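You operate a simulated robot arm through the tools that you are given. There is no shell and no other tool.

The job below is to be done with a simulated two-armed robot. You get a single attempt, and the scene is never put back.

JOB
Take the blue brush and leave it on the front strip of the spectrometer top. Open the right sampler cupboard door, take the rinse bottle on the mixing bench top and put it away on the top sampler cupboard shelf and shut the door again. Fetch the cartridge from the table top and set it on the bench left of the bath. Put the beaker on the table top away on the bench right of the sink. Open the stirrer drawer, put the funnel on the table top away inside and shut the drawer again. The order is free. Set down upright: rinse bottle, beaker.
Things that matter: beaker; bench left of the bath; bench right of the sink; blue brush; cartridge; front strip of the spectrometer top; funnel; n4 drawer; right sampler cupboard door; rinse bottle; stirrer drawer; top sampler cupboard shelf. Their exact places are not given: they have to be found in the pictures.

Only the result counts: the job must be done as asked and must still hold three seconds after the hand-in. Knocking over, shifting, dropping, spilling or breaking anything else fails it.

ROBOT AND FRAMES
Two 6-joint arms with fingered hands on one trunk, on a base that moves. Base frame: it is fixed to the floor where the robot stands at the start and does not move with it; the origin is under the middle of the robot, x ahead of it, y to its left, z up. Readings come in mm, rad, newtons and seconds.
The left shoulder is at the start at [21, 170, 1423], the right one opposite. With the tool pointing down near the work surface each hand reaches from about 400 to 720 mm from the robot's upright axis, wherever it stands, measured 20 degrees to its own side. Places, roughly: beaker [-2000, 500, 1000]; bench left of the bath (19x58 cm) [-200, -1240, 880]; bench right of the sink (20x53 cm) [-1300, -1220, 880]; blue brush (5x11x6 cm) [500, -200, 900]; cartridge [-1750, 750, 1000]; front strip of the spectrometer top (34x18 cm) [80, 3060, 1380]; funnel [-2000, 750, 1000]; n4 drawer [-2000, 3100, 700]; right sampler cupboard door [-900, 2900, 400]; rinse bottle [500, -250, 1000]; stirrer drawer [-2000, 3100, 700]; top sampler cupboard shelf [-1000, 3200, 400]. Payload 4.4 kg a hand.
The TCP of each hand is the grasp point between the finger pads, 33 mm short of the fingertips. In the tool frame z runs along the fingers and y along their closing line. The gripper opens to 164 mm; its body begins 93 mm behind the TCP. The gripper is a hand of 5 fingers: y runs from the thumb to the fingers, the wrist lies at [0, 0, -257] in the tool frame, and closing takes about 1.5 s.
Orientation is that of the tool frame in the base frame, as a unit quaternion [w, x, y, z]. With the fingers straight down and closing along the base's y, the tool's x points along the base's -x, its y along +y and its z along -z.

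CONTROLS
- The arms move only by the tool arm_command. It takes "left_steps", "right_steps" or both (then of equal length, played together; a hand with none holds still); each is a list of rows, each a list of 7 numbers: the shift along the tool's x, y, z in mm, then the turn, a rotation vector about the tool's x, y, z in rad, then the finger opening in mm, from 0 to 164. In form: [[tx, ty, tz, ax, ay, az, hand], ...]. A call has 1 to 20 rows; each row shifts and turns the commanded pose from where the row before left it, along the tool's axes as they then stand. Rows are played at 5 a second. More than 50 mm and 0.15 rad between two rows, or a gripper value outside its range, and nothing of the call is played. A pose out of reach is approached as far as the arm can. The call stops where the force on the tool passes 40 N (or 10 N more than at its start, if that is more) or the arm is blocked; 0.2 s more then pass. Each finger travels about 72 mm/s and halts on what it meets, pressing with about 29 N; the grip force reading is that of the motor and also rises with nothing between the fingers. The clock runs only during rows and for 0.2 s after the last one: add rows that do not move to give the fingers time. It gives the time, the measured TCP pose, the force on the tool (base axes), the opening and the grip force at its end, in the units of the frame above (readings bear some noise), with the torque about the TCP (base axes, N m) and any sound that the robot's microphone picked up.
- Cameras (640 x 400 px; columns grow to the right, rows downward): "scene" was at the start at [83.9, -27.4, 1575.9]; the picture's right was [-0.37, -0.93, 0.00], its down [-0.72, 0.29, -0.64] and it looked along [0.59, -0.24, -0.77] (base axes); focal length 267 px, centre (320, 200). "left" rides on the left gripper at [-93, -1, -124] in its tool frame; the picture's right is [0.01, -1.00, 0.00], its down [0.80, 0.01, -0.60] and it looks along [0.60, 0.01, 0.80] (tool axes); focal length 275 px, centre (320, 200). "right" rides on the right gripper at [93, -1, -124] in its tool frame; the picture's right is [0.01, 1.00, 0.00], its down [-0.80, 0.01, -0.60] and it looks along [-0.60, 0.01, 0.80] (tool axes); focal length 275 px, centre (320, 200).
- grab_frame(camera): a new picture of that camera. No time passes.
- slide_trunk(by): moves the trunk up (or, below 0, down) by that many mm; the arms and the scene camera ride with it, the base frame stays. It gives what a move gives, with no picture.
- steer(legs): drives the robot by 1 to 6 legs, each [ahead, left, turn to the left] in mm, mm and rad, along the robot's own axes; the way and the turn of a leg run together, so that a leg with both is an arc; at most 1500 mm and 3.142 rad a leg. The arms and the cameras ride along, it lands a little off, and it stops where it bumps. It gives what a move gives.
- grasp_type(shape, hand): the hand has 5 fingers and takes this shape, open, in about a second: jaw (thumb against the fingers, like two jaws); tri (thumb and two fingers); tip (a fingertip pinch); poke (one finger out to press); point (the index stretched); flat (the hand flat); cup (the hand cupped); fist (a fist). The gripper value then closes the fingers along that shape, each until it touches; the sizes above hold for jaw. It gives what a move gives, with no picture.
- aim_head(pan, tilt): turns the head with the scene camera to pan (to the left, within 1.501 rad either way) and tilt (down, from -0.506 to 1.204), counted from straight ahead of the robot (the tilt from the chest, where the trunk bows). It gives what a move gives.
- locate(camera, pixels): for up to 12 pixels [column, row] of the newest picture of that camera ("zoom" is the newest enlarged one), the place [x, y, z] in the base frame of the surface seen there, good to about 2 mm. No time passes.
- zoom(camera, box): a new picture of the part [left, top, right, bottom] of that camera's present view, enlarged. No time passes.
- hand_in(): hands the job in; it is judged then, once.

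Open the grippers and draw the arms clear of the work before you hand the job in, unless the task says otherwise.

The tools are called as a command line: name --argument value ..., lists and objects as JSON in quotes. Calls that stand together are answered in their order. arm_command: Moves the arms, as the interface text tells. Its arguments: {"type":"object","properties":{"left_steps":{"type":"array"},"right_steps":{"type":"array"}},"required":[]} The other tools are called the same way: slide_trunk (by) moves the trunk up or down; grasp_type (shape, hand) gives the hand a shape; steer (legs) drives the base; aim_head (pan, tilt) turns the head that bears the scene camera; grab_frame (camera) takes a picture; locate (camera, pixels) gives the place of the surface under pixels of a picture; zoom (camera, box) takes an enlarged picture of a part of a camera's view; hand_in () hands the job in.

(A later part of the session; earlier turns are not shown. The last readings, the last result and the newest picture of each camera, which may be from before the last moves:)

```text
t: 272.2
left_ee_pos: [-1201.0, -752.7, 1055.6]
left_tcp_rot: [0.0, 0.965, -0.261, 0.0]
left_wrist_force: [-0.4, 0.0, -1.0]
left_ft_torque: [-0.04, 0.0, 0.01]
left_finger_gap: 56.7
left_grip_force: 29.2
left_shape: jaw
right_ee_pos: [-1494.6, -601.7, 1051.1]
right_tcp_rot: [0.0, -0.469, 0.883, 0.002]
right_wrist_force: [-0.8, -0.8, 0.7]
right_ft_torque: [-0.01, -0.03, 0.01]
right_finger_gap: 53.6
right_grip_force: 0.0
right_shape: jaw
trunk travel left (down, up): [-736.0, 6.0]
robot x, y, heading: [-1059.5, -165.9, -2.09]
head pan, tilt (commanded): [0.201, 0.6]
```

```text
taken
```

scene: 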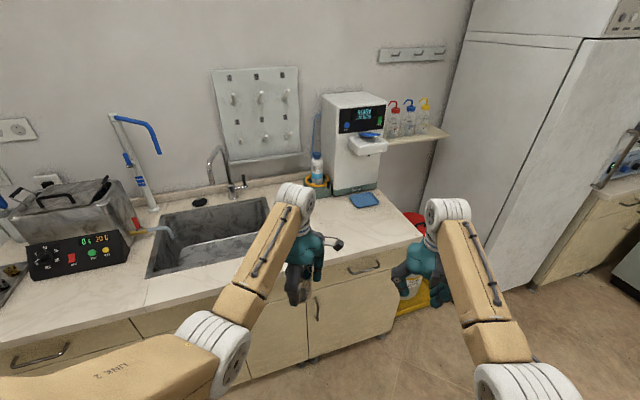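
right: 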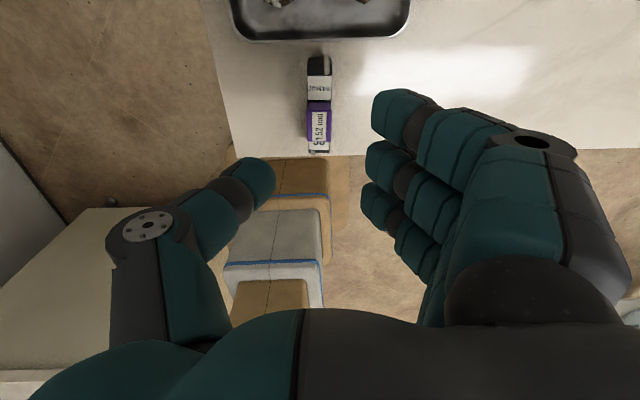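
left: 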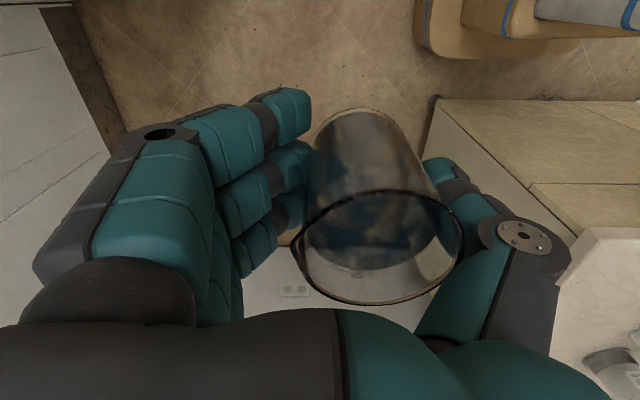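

The left arm hides the spot. I shift the base left 200 mm for a free view of the area right of the sink.

steer --legs '[[-60, 220, 0]]'

aim_head --pan 0 --tilt 0.6

grab_frame --camera "scene"

```text
t: 274.0
left_ee_pos: [-979.7, -813.2, 1055.1]
left_tcp_rot: [0.0, 0.965, -0.262, -0.001]
left_wrist_force: [0.8, -0.4, -1.6]
left_ft_torque: [0.0, 0.04, -0.03]
left_finger_gap: 56.8
left_grip_force: 29.0
left_shape: jaw
right_ee_pos: [-1270.5, -659.2, 1050.1]
right_tcp_rot: [0.0, -0.467, 0.884, 0.002]
right_wrist_force: [-0.2, 0.2, -0.8]
right_ft_torque: [0.01, 0.0, 0.0]
right_finger_gap: 53.3
right_grip_force: 0.1
right_shape: jaw
trunk travel left (down, up): [-736.0, 6.0]
robot x, y, heading: [-832.2, -225.1, -2.099]
head pan, tilt (commanded): [0.201, 0.6]
```

```text
t: 274.7
left_ee_pos: [-978.8, -812.3, 1055.9]
left_tcp_rot: [0.0, 0.965, -0.262, 0.0]
left_wrist_force: [1.4, 0.4, -0.5]
left_ft_torque: [-0.02, 0.01, 0.02]
left_finger_gap: 56.7
left_grip_force: 28.8
left_shape: jaw
right_ee_pos: [-1271.6, -660.5, 1051.0]
right_tcp_rot: [0.0, -0.466, 0.885, 0.002]
right_wrist_force: [0.4, -0.1, 0.0]
right_ft_torque: [0.0, -0.01, 0.0]
right_finger_gap: 53.6
right_grip_force: 0.0
right_shape: jaw
trunk travel left (down, up): [-736.0, 6.0]
robot x, y, heading: [-833.5, -225.0, -2.101]
head pan, tilt (commanded): [0.0, 0.6]
```

```text
taken
```

scene: 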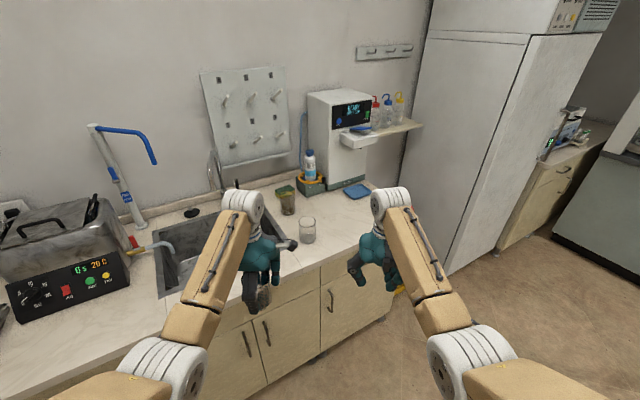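

Now the glass (307,230), jar (287,203), sponge and dispenser are visible. I zoom and measure them.

zoom --camera "scene" --box '[255, 140, 405, 280]'

locate --camera "scene" --pixels '[[307, 242], [300, 230], [314, 230], [307, 220], [287, 214], [280, 205], [295, 205], [285, 190], [315, 190], [340, 195], [345, 140], [357, 192]]'

```text
2.86 times, centred on (330, 210) of scene
```

zoom: 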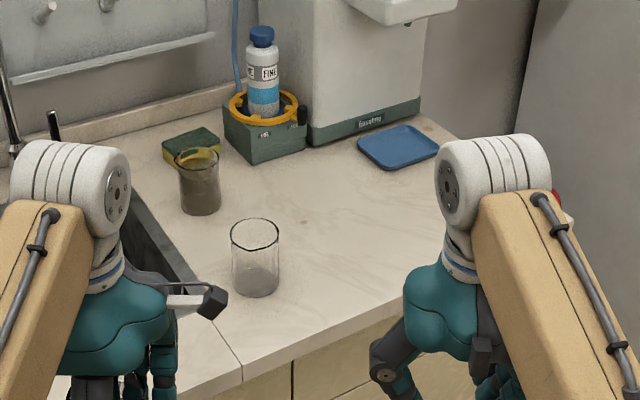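

```text
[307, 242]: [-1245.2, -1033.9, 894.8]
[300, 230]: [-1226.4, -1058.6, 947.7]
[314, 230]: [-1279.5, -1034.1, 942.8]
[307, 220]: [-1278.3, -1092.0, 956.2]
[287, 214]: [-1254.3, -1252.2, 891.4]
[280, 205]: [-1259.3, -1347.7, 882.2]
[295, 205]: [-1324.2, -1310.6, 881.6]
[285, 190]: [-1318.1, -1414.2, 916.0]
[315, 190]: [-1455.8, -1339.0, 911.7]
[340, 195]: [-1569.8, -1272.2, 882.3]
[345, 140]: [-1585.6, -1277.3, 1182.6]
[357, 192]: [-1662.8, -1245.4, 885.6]
```

Glass centre ≈(-1260,-1062), jar ≈(-1270,-1281). The free spot (-1352,-1160) suits the beaker. I drive there by a path that keeps away from the glass: right 260, ahead 480.

steer --legs '[[0, -260, 0], [480, 0, 0]]'

grab_frame --camera "left"

aim_head --pan 0.2 --tilt 0.75

grab_frame --camera "scene"

```text
t: 279.0
left_ee_pos: [-1445.5, -1106.0, 1055.9]
left_tcp_rot: [0.0, 0.966, -0.259, 0.001]
left_wrist_force: [-0.1, 0.4, -0.7]
left_ft_torque: [0.01, -0.07, -0.03]
left_finger_gap: 56.4
left_grip_force: 29.3
left_shape: jaw
right_ee_pos: [-1738.6, -954.7, 1049.6]
right_tcp_rot: [0.0, -0.468, 0.884, 0.001]
right_wrist_force: [-0.3, 0.3, -0.3]
right_ft_torque: [0.05, -0.04, 0.0]
right_finger_gap: 53.3
right_grip_force: 0.2
right_shape: jaw
trunk travel left (down, up): [-736.0, 6.0]
robot x, y, heading: [-1303.5, -517.1, -2.1]
head pan, tilt (commanded): [0.0, 0.6]
```

```text
taken
```

left: 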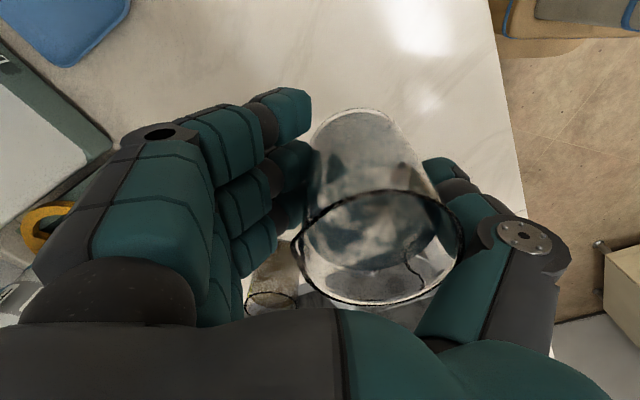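

```text
t: 279.8
left_ee_pos: [-1446.0, -1105.0, 1055.6]
left_tcp_rot: [0.0, 0.966, -0.26, 0.0]
left_wrist_force: [0.2, 0.1, 0.0]
left_ft_torque: [-0.07, 0.02, -0.01]
left_finger_gap: 56.3
left_grip_force: 28.5
left_shape: jaw
right_ee_pos: [-1738.7, -955.4, 1051.1]
right_tcp_rot: [0.0, -0.469, 0.883, 0.001]
right_wrist_force: [0.3, -0.5, -0.3]
right_ft_torque: [0.0, -0.04, -0.02]
right_finger_gap: 53.4
right_grip_force: 0.0
right_shape: jaw
trunk travel left (down, up): [-736.0, 6.0]
robot x, y, heading: [-1300.6, -516.9, -2.088]
head pan, tilt (commanded): [0.201, 0.75]
```

```text
taken
```

scene: 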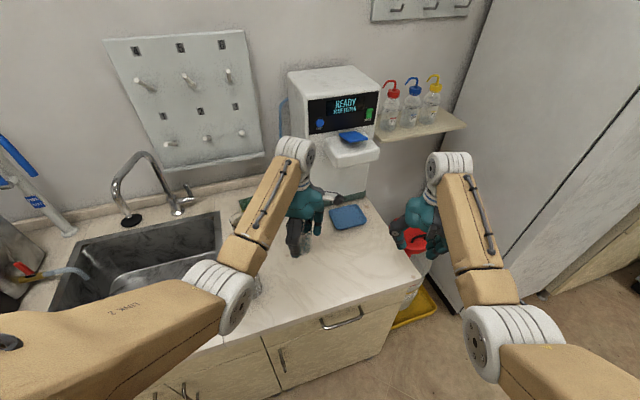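

I shift left 107 mm and ahead 25 mm to bring the beaker over (-1352,-1160).

steer --legs '[[25, 107, 0]]'

grab_frame --camera "left"

grab_frame --camera "scene"

```text
t: 281.0
left_ee_pos: [-1364.4, -1181.8, 1055.5]
left_tcp_rot: [0.0, 0.966, -0.26, -0.001]
left_wrist_force: [0.0, -0.5, -0.8]
left_ft_torque: [0.05, 0.05, 0.02]
left_finger_gap: 56.5
left_grip_force: 28.2
left_shape: jaw
right_ee_pos: [-1657.1, -1029.3, 1051.6]
right_tcp_rot: [0.001, -0.468, 0.884, 0.001]
right_wrist_force: [0.7, -0.3, -0.2]
right_ft_torque: [0.02, 0.01, 0.04]
right_finger_gap: 53.7
right_grip_force: 0.1
right_shape: jaw
trunk travel left (down, up): [-736.0, 6.0]
robot x, y, heading: [-1222.3, -594.0, -2.098]
head pan, tilt (commanded): [0.201, 0.75]
```

```text
taken
```

left: 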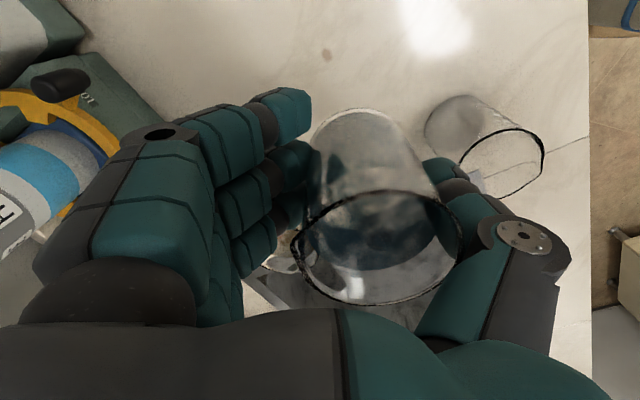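

```text
taken
```

scene: 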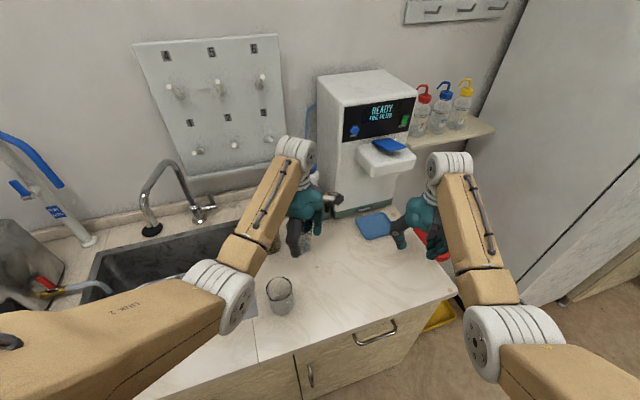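

Clear all around. I lower the beaker 112 mm smoothly.

arm_command --left_steps '[[0, 0, 8, 0, 0, 0, 20], [0, 0, 14, 0, 0, 0, 20], [0, 0, 15, 0, 0, 0, 20], [0, 0, 15, 0, 0, 0, 20], [0, 0, 15, 0, 0, 0, 20], [0, 0, 15, 0, 0, 0, 20], [0, 0, 15, 0, 0, 0, 20], [0, 0, 10, 0, 0, 0, 20], [0, 0, 5, 0, 0, 0, 20], [0, 0, 0, 0, 0, 0, 20]]'

grab_frame --camera "left"

locate --camera "left" --pixels '[[375, 192], [380, 303], [440, 205], [460, 240], [500, 60]]'

```text
t: 283.2
left_ee_pos: [-1364.1, -1181.8, 943.8]
left_tcp_rot: [0.0, 0.965, -0.261, 0.0]
left_wrist_force: [0.1, -0.6, -1.2]
left_ft_torque: [-0.05, 0.0, 0.02]
left_finger_gap: 56.5
left_grip_force: 29.6
left_shape: jaw
right_ee_pos: [-1658.3, -1029.6, 1050.9]
right_tcp_rot: [0.0, -0.468, 0.884, 0.002]
right_wrist_force: [-0.2, 0.6, 0.4]
right_ft_torque: [-0.02, 0.02, -0.01]
right_finger_gap: 53.3
right_grip_force: 0.1
right_shape: jaw
trunk travel left (down, up): [-736.0, 6.0]
robot x, y, heading: [-1219.1, -597.6, -2.098]
head pan, tilt (commanded): [0.201, 0.75]
```

```text
taken
```

left: 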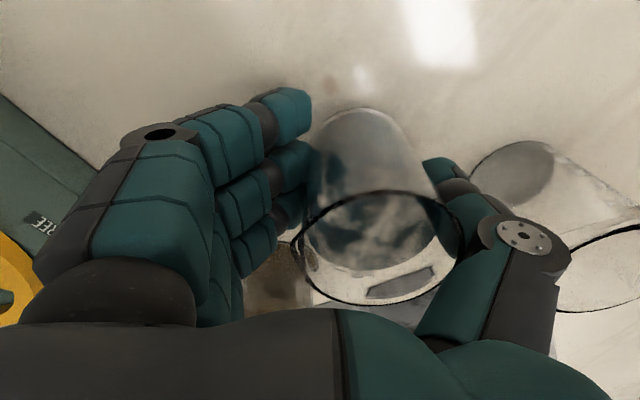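

```text
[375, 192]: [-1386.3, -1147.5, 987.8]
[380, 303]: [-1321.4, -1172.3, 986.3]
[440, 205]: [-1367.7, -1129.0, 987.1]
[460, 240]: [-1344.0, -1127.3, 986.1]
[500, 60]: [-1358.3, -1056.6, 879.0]
```

The rim reads 987 versus ≈974.5 at rest, so about 12 mm remain. I lower 10 mm, then 1 mm steps.

arm_command --left_steps '[[0, 0, 4, 0, 0, 0, 20], [0, 0, 3, 0, 0, 0, 20], [0, 0, 2, 0, 0, 0, 20], [0, 0, 1, 0, 0, 0, 20], [0, 0, 1, 0, 0, 0, 20], [0, 0, 0, 0, 0, 0, 20]]'

grab_frame --camera "left"

locate --camera "left" --pixels '[[375, 192], [380, 303], [440, 205]]'

```text
t: 284.6
left_ee_pos: [-1364.4, -1182.0, 931.9]
left_tcp_rot: [0.0, 0.966, -0.26, 0.001]
left_wrist_force: [-0.9, 1.2, -1.7]
left_ft_torque: [-0.03, 0.0, -0.03]
left_finger_gap: 56.4
left_grip_force: 28.9
left_shape: jaw
right_ee_pos: [-1656.8, -1029.2, 1050.7]
right_tcp_rot: [0.0, -0.468, 0.883, 0.0]
right_wrist_force: [-0.1, 0.3, 0.5]
right_ft_torque: [-0.01, 0.01, 0.02]
right_finger_gap: 53.5
right_grip_force: 0.0
right_shape: jaw
trunk travel left (down, up): [-736.0, 6.0]
robot x, y, heading: [-1223.8, -595.8, -2.094]
head pan, tilt (commanded): [0.201, 0.75]
```

```text
taken
```

left: 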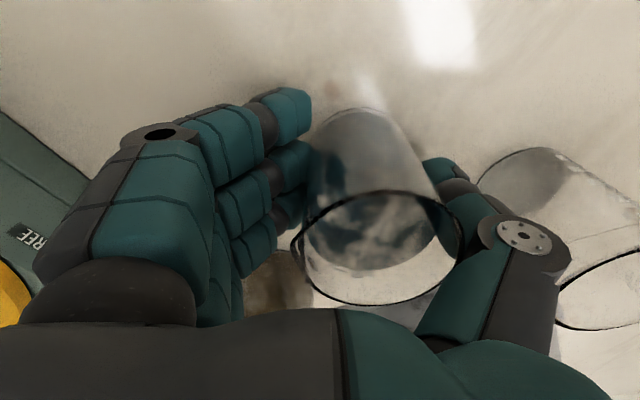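

```text
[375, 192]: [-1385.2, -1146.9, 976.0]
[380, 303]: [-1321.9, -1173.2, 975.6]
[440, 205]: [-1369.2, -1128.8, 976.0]
```

About 1 mm left. I lower one millimetre at a time and watch for contact.

arm_command --left_steps '[[0, 0, 1, 0, 0, 0, 20], [0, 0, 0, 0, 0, 0, 20]]'

arm_command --left_steps '[[0, 0, 1, 0, 0, 0, 20], [0, 0, 0, 0, 0, 0, 20]]'

```text
t: 285.2
left_ee_pos: [-1364.7, -1182.6, 932.0]
left_tcp_rot: [-0.001, 0.965, -0.26, 0.0]
left_wrist_force: [0.3, -1.3, -1.3]
left_ft_torque: [-0.03, 0.04, 0.02]
left_finger_gap: 56.7
left_grip_force: 29.3
left_shape: jaw
right_ee_pos: [-1657.5, -1030.0, 1051.1]
right_tcp_rot: [0.0, -0.468, 0.884, 0.002]
right_wrist_force: [0.8, 0.4, 0.1]
right_ft_torque: [0.0, -0.03, -0.02]
right_finger_gap: 53.1
right_grip_force: 0.1
right_shape: jaw
trunk travel left (down, up): [-736.0, 6.0]
robot x, y, heading: [-1218.8, -594.5, -2.099]
head pan, tilt (commanded): [0.201, 0.75]
```

```text
t: 285.8
left_ee_pos: [-1365.1, -1181.9, 931.9]
left_tcp_rot: [0.0, 0.965, -0.261, 0.0]
left_wrist_force: [-0.9, -0.1, -1.8]
left_ft_torque: [0.0, 0.02, -0.02]
left_finger_gap: 56.3
left_grip_force: 29.1
left_shape: jaw
right_ee_pos: [-1657.4, -1030.3, 1051.1]
right_tcp_rot: [0.001, -0.467, 0.884, 0.001]
right_wrist_force: [-0.6, -0.2, -0.8]
right_ft_torque: [0.0, 0.01, -0.03]
right_finger_gap: 53.5
right_grip_force: 0.1
right_shape: jaw
trunk travel left (down, up): [-736.0, 6.0]
robot x, y, heading: [-1221.1, -590.6, -2.099]
head pan, tilt (commanded): [0.201, 0.75]
```

Still carried by the hand. Another 1–2 mm.

arm_command --left_steps '[[0, 0, 1, 0, 0, 0, 20], [0, 0, 0, 0, 0, 0, 20]]'

grab_frame --camera "left"

locate --camera "left" --pixels '[[375, 192], [380, 303], [440, 205]]'

```text
t: 286.4
left_ee_pos: [-1365.1, -1182.2, 929.1]
left_tcp_rot: [0.0, 0.965, -0.261, -0.001]
left_wrist_force: [-0.5, 0.0, 3.4]
left_ft_torque: [0.12, 0.01, 0.01]
left_finger_gap: 56.5
left_grip_force: 29.5
left_shape: jaw
right_ee_pos: [-1656.6, -1028.3, 1050.8]
right_tcp_rot: [0.0, -0.468, 0.884, 0.001]
right_wrist_force: [-0.8, 0.2, 0.2]
right_ft_torque: [0.01, 0.02, -0.04]
right_finger_gap: 53.5
right_grip_force: 0.0
right_shape: jaw
trunk travel left (down, up): [-736.0, 6.0]
robot x, y, heading: [-1219.7, -591.0, -2.1]
head pan, tilt (commanded): [0.201, 0.75]
```

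```text
taken
```

left: 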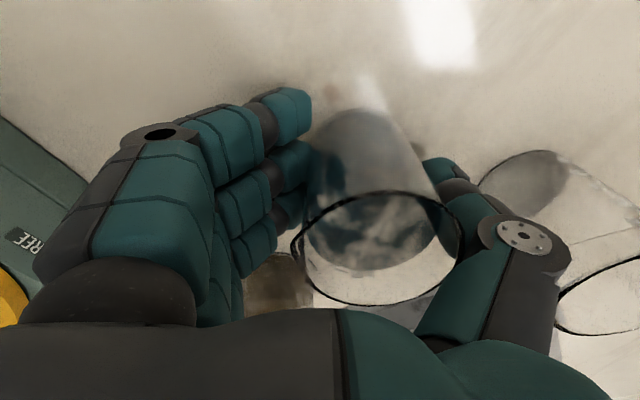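

```text
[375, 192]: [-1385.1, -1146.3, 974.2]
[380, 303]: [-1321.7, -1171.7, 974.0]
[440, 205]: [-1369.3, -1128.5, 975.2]
```

The beaker rests on the bench (+3.4 N). I open slowly.

arm_command --left_steps '[[0, 0, 0, 0, 0, 0, 60], [0, 0, 0, 0, 0, 0, 66], [0, 0, 0, 0, 0, 0, 72], [0, 0, 0, 0, 0, 0, 80], [0, 0, 0, 0, 0, 0, 88], [0, 0, 0, 0, 0, 0, 94], [0, 0, 0, 0, 0, 0, 94]]'

grab_frame --camera "left"

```text
t: 288.0
left_ee_pos: [-1365.8, -1181.0, 929.8]
left_tcp_rot: [0.001, 0.966, -0.26, 0.0]
left_wrist_force: [-0.6, -0.5, -0.3]
left_ft_torque: [0.01, 0.01, 0.01]
left_finger_gap: 93.1
left_grip_force: 0.1
left_shape: jaw
right_ee_pos: [-1657.8, -1030.2, 1050.3]
right_tcp_rot: [0.0, -0.468, 0.884, 0.001]
right_wrist_force: [0.7, 0.2, 0.9]
right_ft_torque: [0.01, -0.04, -0.01]
right_finger_gap: 53.5
right_grip_force: 0.0
right_shape: jaw
trunk travel left (down, up): [-736.0, 6.0]
robot x, y, heading: [-1222.7, -593.3, -2.1]
head pan, tilt (commanded): [0.201, 0.75]
```

```text
taken
```

left: 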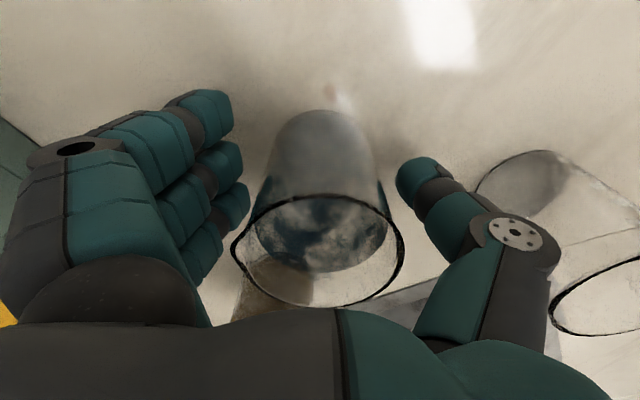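

The beaker stands free and centered. I lift the hand straight up slowly.

arm_command --left_steps '[[0, 0, -10, 0, 0, 0, 98], [0, 0, -15, 0, 0, 0, 100], [0, 0, -20, 0, 0, 0, 100], [0, 0, -25, 0, 0, 0, 100], [0, 0, -30, 0, 0, 0, 100], [0, 0, -30, 0, 0, 0, 100], [0, 0, 0, 0, 0, 0, 100]]'

grab_frame --camera "left"

locate --camera "left" --pixels '[[315, 83], [315, 155], [354, 118], [280, 110]]'

```text
t: 289.6
left_ee_pos: [-1364.4, -1182.8, 1059.1]
left_tcp_rot: [0.0, 0.966, -0.259, -0.001]
left_wrist_force: [-0.1, -0.4, -0.4]
left_ft_torque: [0.02, -0.01, -0.03]
left_finger_gap: 99.4
left_grip_force: 0.0
left_shape: jaw
right_ee_pos: [-1657.6, -1029.9, 1050.9]
right_tcp_rot: [0.0, -0.468, 0.884, 0.001]
right_wrist_force: [-0.2, -0.2, -0.1]
right_ft_torque: [0.03, -0.02, -0.01]
right_finger_gap: 53.2
right_grip_force: 0.1
right_shape: jaw
trunk travel left (down, up): [-736.0, 6.0]
robot x, y, heading: [-1220.2, -593.9, -2.093]
head pan, tilt (commanded): [0.201, 0.75]
```

```text
taken
```

left: 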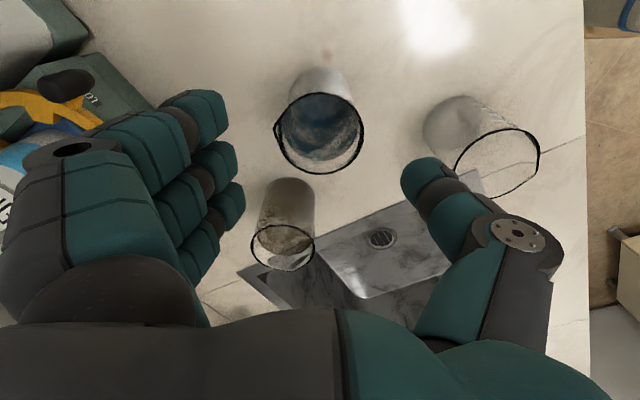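

```text
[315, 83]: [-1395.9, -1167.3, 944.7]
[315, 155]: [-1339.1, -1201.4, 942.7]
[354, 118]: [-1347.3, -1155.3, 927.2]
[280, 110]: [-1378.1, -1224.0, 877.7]
```

The beaker stands upright. I verify its position relative to the wanted strip.

locate --camera "left" --pixels '[[322, 93], [322, 173], [363, 135], [282, 145], [322, 90], [322, 175]]'

```text
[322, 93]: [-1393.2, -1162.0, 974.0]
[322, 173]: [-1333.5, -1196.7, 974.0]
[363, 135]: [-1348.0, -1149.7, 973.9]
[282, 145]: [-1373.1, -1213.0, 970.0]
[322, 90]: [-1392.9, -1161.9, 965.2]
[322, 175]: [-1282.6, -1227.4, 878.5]
```

Its centre is (-1363,-1179), near the strip's right edge. To be safe I re-grip and set it ≈30 mm further toward the middle. First I lower the open hand again.

arm_command --left_steps '[[0, 0, 30, 0, 0, 0, 100], [0, 0, 30, 0, 0, 0, 100], [0, 0, 25, 0, 0, 0, 100], [0, 0, 20, 0, 0, 0, 100], [0, 0, 14, 0, 0, 0, 100], [0, 0, 10, 0, 0, 0, 100], [0, 0, 0, 0, 0, 0, 100]]'

grab_frame --camera "left"

```text
t: 291.2
left_ee_pos: [-1366.7, -1183.5, 929.3]
left_tcp_rot: [0.001, 0.966, -0.26, 0.0]
left_wrist_force: [-0.4, 0.1, 0.1]
left_ft_torque: [0.04, -0.03, -0.01]
left_finger_gap: 99.2
left_grip_force: 0.1
left_shape: jaw
right_ee_pos: [-1657.7, -1029.4, 1050.9]
right_tcp_rot: [0.0, -0.467, 0.884, 0.001]
right_wrist_force: [-0.1, 0.3, -0.2]
right_ft_torque: [-0.01, -0.02, -0.02]
right_finger_gap: 53.3
right_grip_force: 0.0
right_shape: jaw
trunk travel left (down, up): [-736.0, 6.0]
robot x, y, heading: [-1219.8, -595.4, -2.096]
head pan, tilt (commanded): [0.201, 0.75]
```

```text
taken
```

left: 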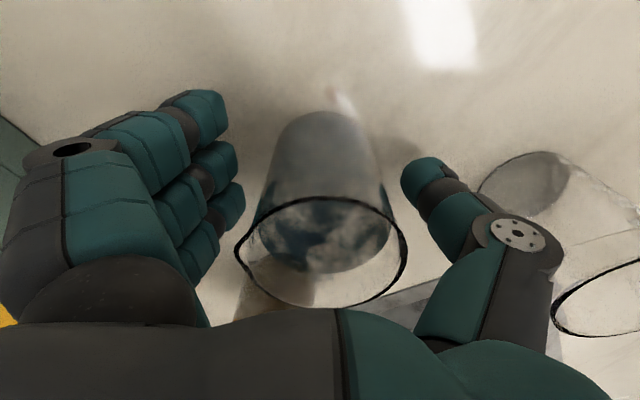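

The beaker is between the fingers again. I close gradually and lift 8 mm.

arm_command --left_steps '[[0, 0, 0, 0, 0, 0, 92], [0, 0, 0, 0, 0, 0, 86], [0, 0, 0, 0, 0, 0, 80], [0, 0, 0, 0, 0, 0, 74], [0, 0, 0, 0, 0, 0, 68], [0, 0, 0, 0, 0, 0, 60], [0, 0, 0, 0, 0, 0, 45], [0, 0, 0, 0, 0, 0, 30], [0, 0, 0, 0, 0, 0, 20], [0, 0, 0, 0, 0, 0, 20], [0, 0, -4, 0, 0, 0, 20], [0, 0, -6, 0, 0, 0, 20], [0, 0, 0, 0, 0, 0, 20]]'

grab_frame --camera "left"

locate --camera "left" --pixels '[[375, 192], [380, 303], [440, 205], [330, 215]]'

```text
t: 294.0
left_ee_pos: [-1366.0, -1182.1, 937.7]
left_tcp_rot: [0.0, 0.965, -0.261, 0.0]
left_wrist_force: [0.6, 0.3, -1.4]
left_ft_torque: [-0.04, 0.01, 0.02]
left_finger_gap: 58.3
left_grip_force: 28.5
left_shape: jaw
right_ee_pos: [-1658.2, -1028.9, 1050.8]
right_tcp_rot: [0.0, -0.468, 0.884, 0.001]
right_wrist_force: [-0.2, -0.1, -0.6]
right_ft_torque: [0.03, -0.02, 0.0]
right_finger_gap: 53.5
right_grip_force: 0.0
right_shape: jaw
trunk travel left (down, up): [-736.0, 6.0]
robot x, y, heading: [-1221.4, -593.3, -2.093]
head pan, tilt (commanded): [0.201, 0.75]
```

```text
taken
```

left: 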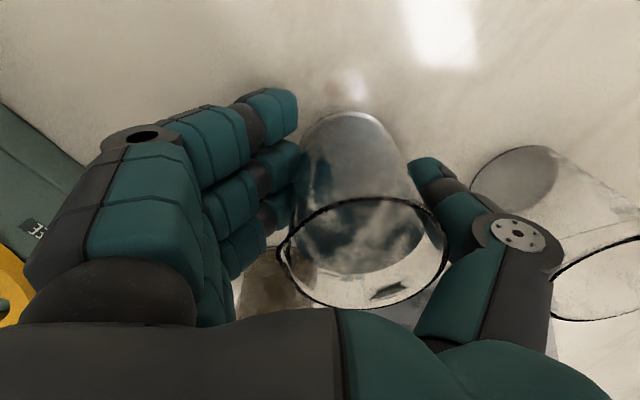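

```text
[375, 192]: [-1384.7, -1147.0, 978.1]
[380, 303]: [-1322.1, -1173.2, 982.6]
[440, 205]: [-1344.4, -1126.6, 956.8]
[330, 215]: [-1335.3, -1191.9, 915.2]
```

Held and lifted (rim ≈981). I move it 33 mm toward +x (tool (24,-23)).

arm_command --left_steps '[[6, -6, 0, 0, 0, 0, 20], [8, -8, 0, 0, 0, 0, 20], [7, -6, 0, 0, 0, 0, 20], [3, -3, 0, 0, 0, 0, 20], [0, 0, 0, 0, 0, 0, 20], [0, 0, 4, 0, 0, 0, 20], [0, 0, 2, 0, 0, 0, 20], [0, 0, 1, 0, 0, 0, 20], [0, 0, 0, 0, 0, 0, 20]]'

grab_frame --camera "left"

locate --camera "left" --pixels '[[365, 197], [368, 307], [430, 215]]'

```text
t: 296.0
left_ee_pos: [-1331.6, -1173.2, 934.4]
left_tcp_rot: [0.0, 0.965, -0.26, 0.001]
left_wrist_force: [0.1, -0.2, -0.7]
left_ft_torque: [0.0, 0.01, 0.01]
left_finger_gap: 58.4
left_grip_force: 29.3
left_shape: jaw
right_ee_pos: [-1657.4, -1031.4, 1050.3]
right_tcp_rot: [0.001, -0.468, 0.884, 0.001]
right_wrist_force: [-0.2, 0.0, -0.6]
right_ft_torque: [-0.02, 0.03, -0.02]
right_finger_gap: 53.5
right_grip_force: 0.1
right_shape: jaw
trunk travel left (down, up): [-736.0, 6.0]
robot x, y, heading: [-1221.6, -597.9, -2.094]
head pan, tilt (commanded): [0.201, 0.75]
```

```text
taken
```

left: 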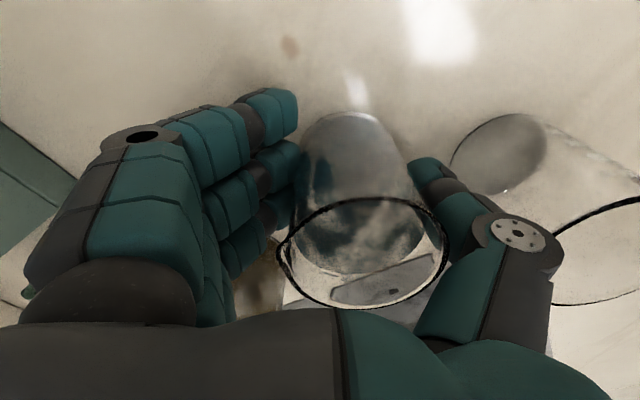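

```text
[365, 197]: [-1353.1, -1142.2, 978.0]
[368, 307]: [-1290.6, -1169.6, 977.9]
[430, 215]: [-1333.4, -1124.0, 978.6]
```

Rim 978 → about 4 mm to go; the thumb keeps distance from the glass. I lower the rest.

arm_command --left_steps '[[0, 0, 1.5, 0, 0, 0, 20], [0, 0, 1, 0, 0, 0, 20], [0, 0, 1, 0, 0, 0, 20], [0, 0, 0, 0, 0, 0, 20]]'

```text
t: 297.0
left_ee_pos: [-1331.3, -1172.9, 929.2]
left_tcp_rot: [0.001, 0.966, -0.26, 0.0]
left_wrist_force: [-0.2, -0.3, 3.5]
left_ft_torque: [0.16, -0.06, -0.01]
left_finger_gap: 58.1
left_grip_force: 28.9
left_shape: jaw
right_ee_pos: [-1657.6, -1029.9, 1050.4]
right_tcp_rot: [0.0, -0.467, 0.884, 0.001]
right_wrist_force: [0.3, -0.4, -0.4]
right_ft_torque: [-0.02, 0.03, 0.03]
right_finger_gap: 53.3
right_grip_force: 0.0
right_shape: jaw
trunk travel left (down, up): [-736.0, 6.0]
robot x, y, heading: [-1222.9, -592.9, -2.1]
head pan, tilt (commanded): [0.201, 0.75]
```

Contact (3.5 N). I open slowly and lift.

arm_command --left_steps '[[0, 0, 0, 0, 0, 0, 62], [0, 0, 0, 0, 0, 0, 68], [0, 0, 0, 0, 0, 0, 74], [0, 0, 0, 0, 0, 0, 80], [0, 0, 0, 0, 0, 0, 86], [0, 0, 0, 0, 0, 0, 92], [0, 0, 0, 0, 0, 0, 95], [0, 0, 0, 0, 0, 0, 95]]'

grab_frame --camera "left"

```text
t: 298.8
left_ee_pos: [-1331.8, -1173.9, 930.2]
left_tcp_rot: [0.0, 0.965, -0.261, 0.0]
left_wrist_force: [-0.4, 0.6, -0.2]
left_ft_torque: [-0.01, 0.0, -0.02]
left_finger_gap: 93.9
left_grip_force: 0.0
left_shape: jaw
right_ee_pos: [-1657.9, -1030.3, 1051.5]
right_tcp_rot: [0.0, -0.468, 0.884, 0.001]
right_wrist_force: [-0.4, 0.1, 0.4]
right_ft_torque: [-0.01, -0.01, -0.04]
right_finger_gap: 53.2
right_grip_force: 0.1
right_shape: jaw
trunk travel left (down, up): [-736.0, 6.0]
robot x, y, heading: [-1219.5, -591.1, -2.092]
head pan, tilt (commanded): [0.201, 0.75]
```

```text
taken
```

left: 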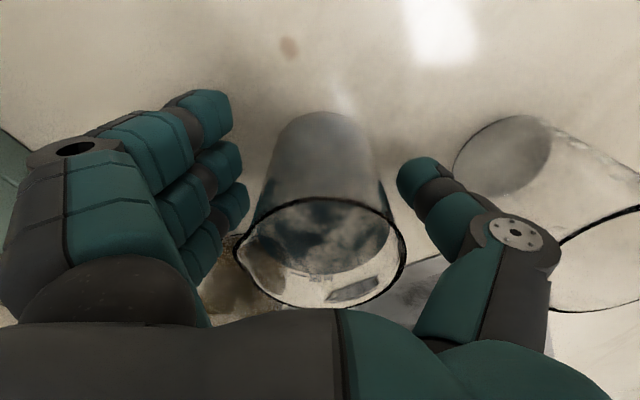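

Free again. I lift the hand straight up and verify.

arm_command --left_steps '[[0, 0, -10, 0, 0, 0, 98], [0, 0, -15, 0, 0, 0, 100], [0, 0, -20, 0, 0, 0, 100], [0, 0, -25, 0, 0, 0, 100], [0, 0, -30, 0, 0, 0, 100], [0, 0, -35, 0, 0, 0, 100], [0, 0, 0, 0, 0, 0, 100]]'

grab_frame --camera "left"

locate --camera "left" --pixels '[[322, 93], [322, 172], [363, 135], [440, 130], [480, 150]]'

```text
t: 300.4
left_ee_pos: [-1332.3, -1173.8, 1064.4]
left_tcp_rot: [0.001, 0.965, -0.261, -0.001]
left_wrist_force: [-0.4, 0.1, -0.1]
left_ft_torque: [-0.01, 0.01, 0.01]
left_finger_gap: 99.2
left_grip_force: 0.0
left_shape: jaw
right_ee_pos: [-1657.0, -1029.8, 1051.0]
right_tcp_rot: [-0.001, -0.468, 0.884, 0.001]
right_wrist_force: [0.7, -0.8, 0.5]
right_ft_torque: [0.01, 0.01, 0.0]
right_finger_gap: 53.1
right_grip_force: 0.1
right_shape: jaw
trunk travel left (down, up): [-736.0, 6.0]
robot x, y, heading: [-1223.0, -590.8, -2.099]
head pan, tilt (commanded): [0.201, 0.75]
```

```text
taken
```

left: 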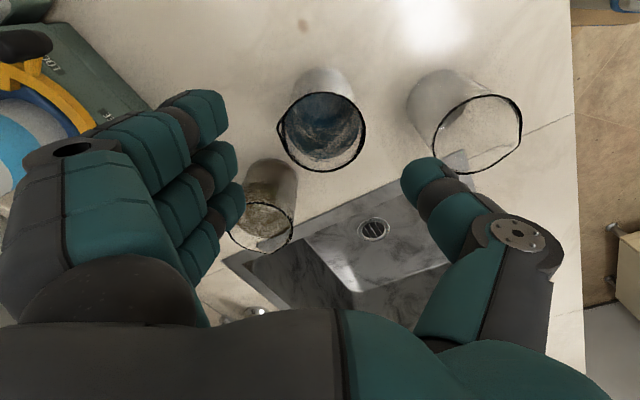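

```text
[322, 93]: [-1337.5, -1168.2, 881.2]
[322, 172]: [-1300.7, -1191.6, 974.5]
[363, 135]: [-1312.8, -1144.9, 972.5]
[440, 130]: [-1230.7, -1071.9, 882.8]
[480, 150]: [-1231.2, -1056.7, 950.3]
```

The beaker is at ≈(-1330,-1173), upright, neighbours untouched. Now the funnel: I back out, turn to face the table, and drive up.

steer --legs '[[-480, 0, 0], [0, 0, -1.04]]'

steer --legs '[[0, -1060, 0]]'

aim_head --pan 0 --tilt 0.6

grab_frame --camera "scene"

```text
t: 305.9
left_ee_pos: [-1546.5, -360.7, 1064.9]
left_tcp_rot: [0.0, -0.696, 0.718, 0.002]
left_wrist_force: [0.5, 0.2, 0.4]
left_ft_torque: [0.0, 0.02, -0.01]
left_finger_gap: 99.1
left_grip_force: 0.2
left_shape: jaw
right_ee_pos: [-1574.0, -5.8, 1050.0]
right_tcp_rot: [0.0, 0.052, 0.999, 0.001]
right_wrist_force: [-0.9, 0.8, -0.6]
right_ft_torque: [0.0, 0.01, -0.03]
right_finger_gap: 53.3
right_grip_force: 0.1
right_shape: jaw
trunk travel left (down, up): [-736.0, 6.0]
robot x, y, heading: [-978.4, -183.7, 3.112]
head pan, tilt (commanded): [0.201, 0.75]
```

```text
t: 311.3
left_ee_pos: [-1511.2, 696.8, 1064.8]
left_tcp_rot: [0.0, -0.692, 0.722, 0.0]
left_wrist_force: [-0.1, -0.4, 1.2]
left_ft_torque: [-0.01, 0.0, 0.01]
left_finger_gap: 99.4
left_grip_force: 0.2
left_shape: jaw
right_ee_pos: [-1534.5, 1052.6, 1050.9]
right_tcp_rot: [0.001, 0.056, 0.998, 0.001]
right_wrist_force: [1.2, 0.2, -0.1]
right_ft_torque: [-0.05, 0.0, 0.01]
right_finger_gap: 53.4
right_grip_force: 0.1
right_shape: jaw
trunk travel left (down, up): [-736.0, 6.0]
robot x, y, heading: [-946.2, 866.1, 3.104]
head pan, tilt (commanded): [0.201, 0.75]
```

```text
t: 312.1
left_ee_pos: [-1510.5, 696.3, 1065.6]
left_tcp_rot: [0.001, -0.692, 0.722, 0.001]
left_wrist_force: [0.1, 0.1, 0.6]
left_ft_torque: [0.01, 0.0, -0.01]
left_finger_gap: 98.9
left_grip_force: 0.0
left_shape: jaw
right_ee_pos: [-1534.9, 1052.5, 1050.9]
right_tcp_rot: [0.001, 0.057, 0.998, 0.001]
right_wrist_force: [0.3, -0.2, 0.7]
right_ft_torque: [-0.01, 0.0, -0.01]
right_finger_gap: 53.7
right_grip_force: 0.1
right_shape: jaw
trunk travel left (down, up): [-736.0, 6.0]
robot x, y, heading: [-941.3, 873.3, 3.1]
head pan, tilt (commanded): [0.0, 0.6]
```

```text
taken
```

scene: 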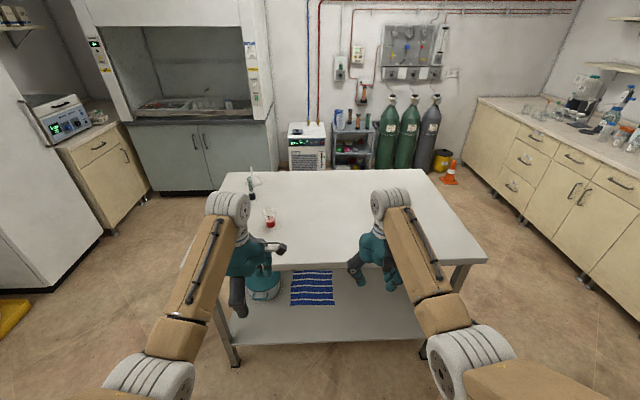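

I drive ahead 440 mm so the left hand comes near the funnel, then look down with its camera.

steer --legs '[[440, 24, 0]]'

grab_frame --camera "left"

grab_frame --camera "scene"

```text
t: 314.8
left_ee_pos: [-1957.4, 686.2, 1064.6]
left_tcp_rot: [0.001, -0.695, 0.719, 0.0]
left_wrist_force: [0.0, 0.6, 0.6]
left_ft_torque: [-0.02, -0.06, 0.03]
left_finger_gap: 99.1
left_grip_force: 0.1
left_shape: jaw
right_ee_pos: [-1981.4, 1042.0, 1050.2]
right_tcp_rot: [0.003, 0.053, 0.999, 0.001]
right_wrist_force: [0.3, 0.4, -0.3]
right_ft_torque: [0.0, 0.01, 0.07]
right_finger_gap: 53.5
right_grip_force: 0.0
right_shape: jaw
trunk travel left (down, up): [-736.0, 6.0]
robot x, y, heading: [-1394.0, 859.8, 3.107]
head pan, tilt (commanded): [0.0, 0.6]
```

```text
taken
```

left: 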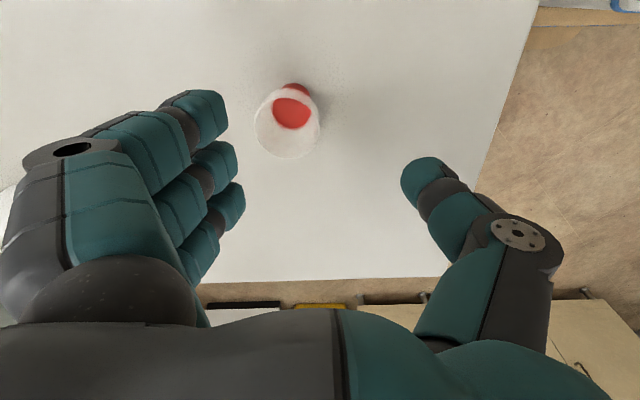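

```text
taken
```

scene: 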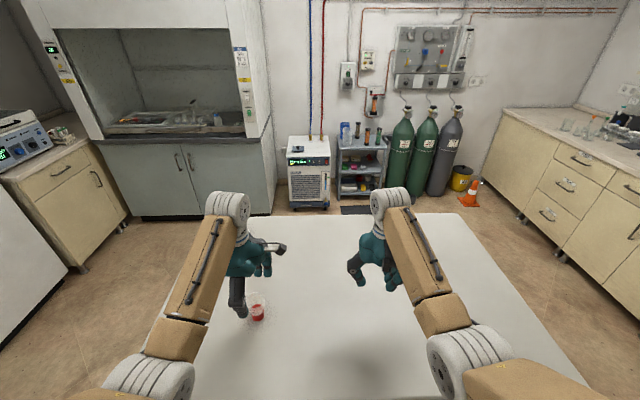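

The funnel's rim is seen around (287,123). I locate its rim and base.

locate --camera "left" --pixels '[[257, 125], [318, 128], [286, 156], [290, 110], [300, 88], [290, 122], [286, 140]]'

zoom --camera "left" --box '[230, 60, 350, 180]'

```text
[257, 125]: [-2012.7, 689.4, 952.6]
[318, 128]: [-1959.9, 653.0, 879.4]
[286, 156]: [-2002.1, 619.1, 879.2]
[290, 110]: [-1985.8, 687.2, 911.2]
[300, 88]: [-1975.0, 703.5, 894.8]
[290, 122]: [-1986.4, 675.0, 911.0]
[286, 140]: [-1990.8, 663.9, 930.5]
```

```text
3.33 times, centred on (290, 120) of left
```

zoom: 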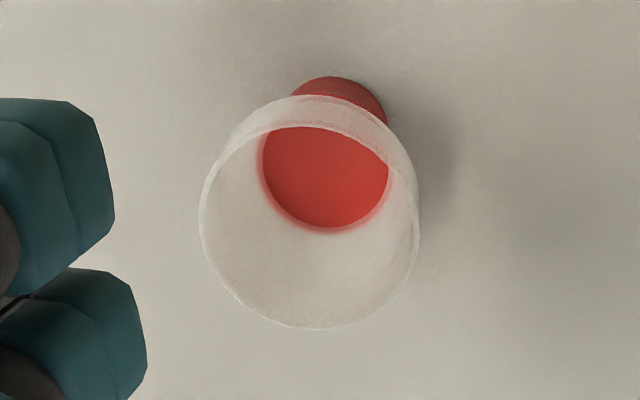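

Funnel centre ≈(-1985,690), rim z 963, diameter 55. I move over it and lower to z≈945 with opening 88.

arm_command --left_steps '[[-3, 28, 0, 0, 0, 0, 94], [0, 0, 40, 0, 0, 0, 88], [0, 0, 40, 0, 0, 0, 88], [0, 0, 20, 0, 0, 0, 88], [0, 0, 19, 0, 0, 0, 88], [0, 0, 0, 0, 0, 0, 88]]'

grab_frame --camera "left"

```text
t: 316.1
left_ee_pos: [-1984.0, 692.0, 945.8]
left_tcp_rot: [0.0, -0.694, 0.72, 0.001]
left_wrist_force: [-0.2, 0.3, 0.3]
left_ft_torque: [0.02, 0.0, -0.01]
left_finger_gap: 89.2
left_grip_force: 0.1
left_shape: jaw
right_ee_pos: [-1982.4, 1040.9, 1050.3]
right_tcp_rot: [0.001, 0.054, 0.999, 0.0]
right_wrist_force: [0.2, -0.9, 0.4]
right_ft_torque: [0.0, -0.03, -0.01]
right_finger_gap: 53.2
right_grip_force: 0.0
right_shape: jaw
trunk travel left (down, up): [-736.0, 6.0]
robot x, y, heading: [-1391.0, 859.3, 3.108]
head pan, tilt (commanded): [0.0, 0.6]
```

```text
taken
```

left: 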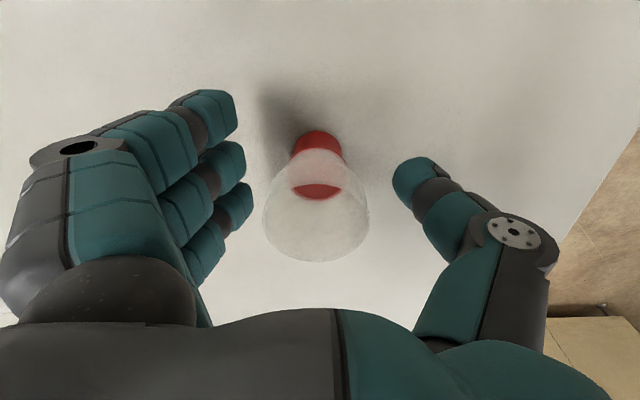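

The funnel sits centered. I lower 8 mm more and close gradually.

arm_command --left_steps '[[0, 0, 8, 0, 0, 0, 84], [0, 0, 0, 0, 0, 0, 78], [0, 0, 0, 0, 0, 0, 72], [0, 0, 0, 0, 0, 0, 66], [0, 0, 0, 0, 0, 0, 60], [0, 0, 0, 0, 0, 0, 50], [0, 0, 0, 0, 0, 0, 35], [0, 0, 0, 0, 0, 0, 20], [0, 0, 0, 0, 0, 0, 10], [0, 0, 0, 0, 0, 0, 10]]'

grab_frame --camera "left"

zoom --camera "scene" --box '[190, 220, 310, 350]'

```text
t: 318.4
left_ee_pos: [-1982.4, 692.3, 936.8]
left_tcp_rot: [0.0, -0.694, 0.72, 0.0]
left_wrist_force: [0.6, -0.2, 0.4]
left_ft_torque: [0.0, 0.03, 0.02]
left_finger_gap: 35.5
left_grip_force: 29.2
left_shape: jaw
right_ee_pos: [-1982.2, 1041.0, 1049.1]
right_tcp_rot: [0.001, 0.053, 0.999, 0.0]
right_wrist_force: [-0.1, -0.5, -0.9]
right_ft_torque: [0.02, -0.04, 0.01]
right_finger_gap: 53.6
right_grip_force: 0.0
right_shape: jaw
trunk travel left (down, up): [-736.0, 6.0]
robot x, y, heading: [-1390.0, 865.3, 3.108]
head pan, tilt (commanded): [0.0, 0.6]
```

```text
taken
```

left: 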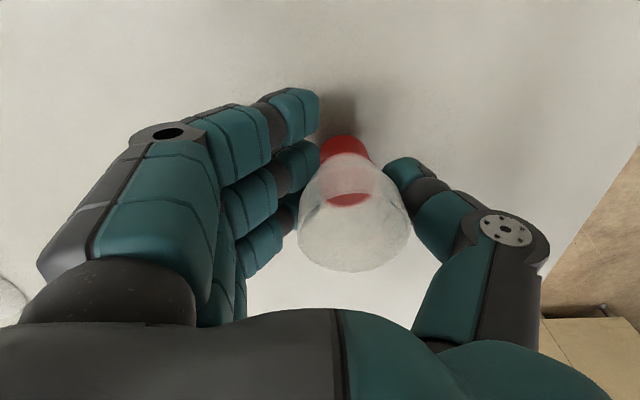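

```text
3.08 times, centred on (250, 285) of scene
```

zoom: 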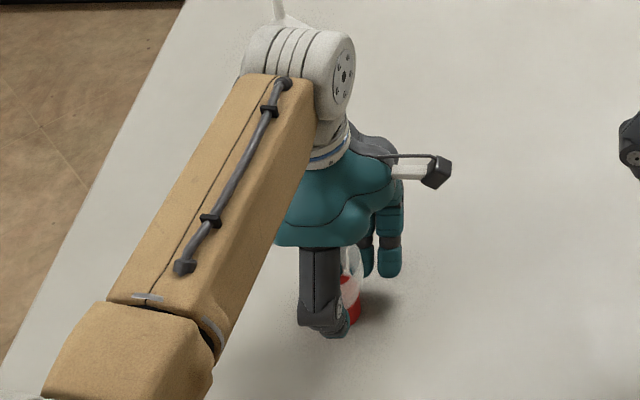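

The funnel is gripped (gap 35). I lift 20 mm and check.

arm_command --left_steps '[[0, 0, -6, 0, 0, 0, 10], [0, 0, -7, 0, 0, 0, 10], [0, 0, -7, 0, 0, 0, 10], [0, 0, 0, 0, 0, 0, 10]]'

grab_frame --camera "left"

zoom --camera "scene" --box '[190, 220, 310, 350]'

```text
t: 319.4
left_ee_pos: [-1983.4, 691.4, 956.8]
left_tcp_rot: [0.0, -0.693, 0.72, 0.002]
left_wrist_force: [0.2, -0.6, -0.4]
left_ft_torque: [-0.03, 0.02, 0.01]
left_finger_gap: 35.5
left_grip_force: 29.0
left_shape: jaw
right_ee_pos: [-1982.3, 1040.6, 1050.8]
right_tcp_rot: [0.0, 0.053, 0.999, 0.001]
right_wrist_force: [0.5, 1.1, -0.4]
right_ft_torque: [0.02, -0.01, -0.01]
right_finger_gap: 53.2
right_grip_force: 0.0
right_shape: jaw
trunk travel left (down, up): [-736.0, 6.0]
robot x, y, heading: [-1389.6, 860.5, 3.112]
head pan, tilt (commanded): [0.0, 0.6]
```

```text
taken
```

left: 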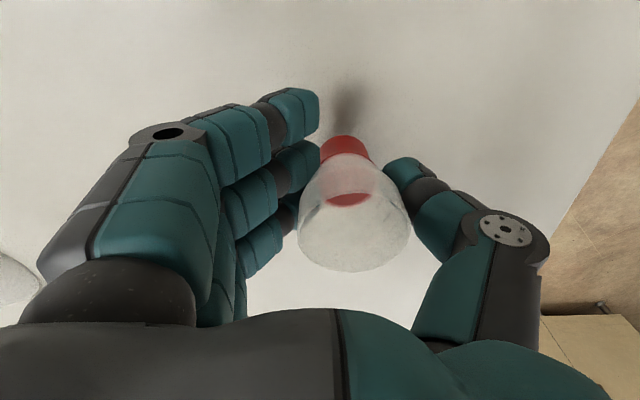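

```text
3.08 times, centred on (250, 285) of scene
```

zoom: 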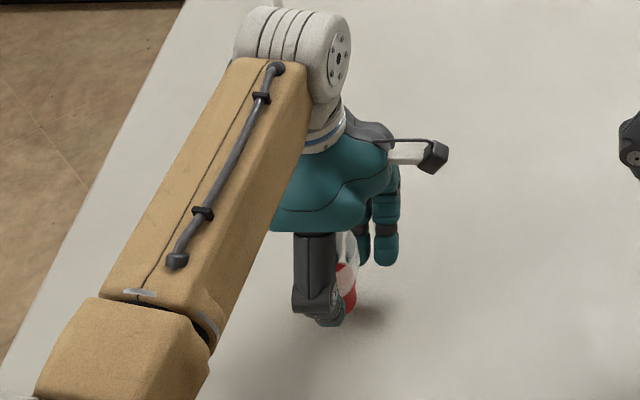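

The funnel is held. I lift it further, back off, turn right 90° and head for the drawers.

arm_command --left_steps '[[0, 0, -30, 0, 0, 0, 10], [0, 0, -40, 0, 0, 0, 10], [0, 0, -35, 0, 0, 0, 10], [0, 0, 0, 0, 0, 0, 10]]'

steer --legs '[[-450, 0, 0], [0, 0, -1.54]]'

steer --legs '[[1130, 0, 0]]'

aim_head --pan 0.9 --tilt 0.5

grab_frame --camera "scene"

```text
t: 320.4
left_ee_pos: [-1984.5, 693.0, 1063.6]
left_tcp_rot: [0.001, -0.694, 0.72, 0.001]
left_wrist_force: [-0.1, 0.5, -1.1]
left_ft_torque: [-0.01, 0.0, -0.03]
left_finger_gap: 35.2
left_grip_force: 29.3
left_shape: jaw
right_ee_pos: [-1981.7, 1040.3, 1051.1]
right_tcp_rot: [0.001, 0.054, 0.999, 0.001]
right_wrist_force: [0.3, 0.4, 0.6]
right_ft_torque: [0.0, 0.04, 0.03]
right_finger_gap: 53.5
right_grip_force: 0.0
right_shape: jaw
trunk travel left (down, up): [-736.0, 6.0]
robot x, y, heading: [-1393.4, 863.4, 3.105]
head pan, tilt (commanded): [0.0, 0.6]
```

```text
t: 326.8
left_ee_pos: [-1123.4, 1429.5, 1063.8]
left_tcp_rot: [0.001, -0.001, 1.0, 0.0]
left_wrist_force: [-0.1, 0.4, -0.1]
left_ft_torque: [-0.01, 0.03, -0.02]
left_finger_gap: 35.2
left_grip_force: 29.5
left_shape: jaw
right_ee_pos: [-773.4, 1442.1, 1049.7]
right_tcp_rot: [0.002, 0.731, 0.682, 0.001]
right_wrist_force: [-0.1, -0.6, 0.4]
right_ft_torque: [0.01, 0.02, 0.02]
right_finger_gap: 53.6
right_grip_force: 0.2
right_shape: jaw
trunk travel left (down, up): [-736.0, 6.0]
robot x, y, heading: [-929.2, 846.3, 1.578]
head pan, tilt (commanded): [0.0, 0.6]
```

```text
t: 332.6
left_ee_pos: [-1118.4, 2550.2, 1062.9]
left_tcp_rot: [0.002, 0.003, 1.0, 0.0]
left_wrist_force: [0.1, 0.9, -0.5]
left_ft_torque: [-0.01, -0.03, 0.02]
left_finger_gap: 35.2
left_grip_force: 29.4
left_shape: jaw
right_ee_pos: [-770.2, 2560.6, 1050.5]
right_tcp_rot: [0.001, 0.733, 0.68, 0.001]
right_wrist_force: [-0.3, -0.1, 0.9]
right_ft_torque: [0.01, 0.03, 0.0]
right_finger_gap: 53.5
right_grip_force: 0.0
right_shape: jaw
trunk travel left (down, up): [-736.0, 6.0]
robot x, y, heading: [-930.1, 1964.4, 1.565]
head pan, tilt (commanded): [0.0, 0.6]
```

```text
t: 333.8
left_ee_pos: [-1119.7, 2551.1, 1063.8]
left_tcp_rot: [0.002, 0.003, 1.0, 0.0]
left_wrist_force: [-0.8, 0.4, -1.3]
left_ft_torque: [0.01, 0.0, 0.02]
left_finger_gap: 35.0
left_grip_force: 28.8
left_shape: jaw
right_ee_pos: [-770.2, 2559.2, 1049.9]
right_tcp_rot: [0.001, 0.733, 0.68, 0.0]
right_wrist_force: [-1.3, -0.3, 0.7]
right_ft_torque: [0.0, 0.01, 0.0]
right_finger_gap: 53.3
right_grip_force: 0.0
right_shape: jaw
trunk travel left (down, up): [-736.0, 6.0]
robot x, y, heading: [-931.4, 1967.4, 1.571]
head pan, tilt (commanded): [0.901, 0.499]
```

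```text
taken
```

scene: 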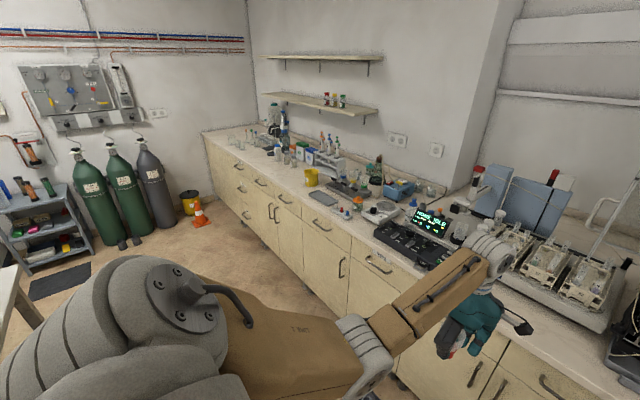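

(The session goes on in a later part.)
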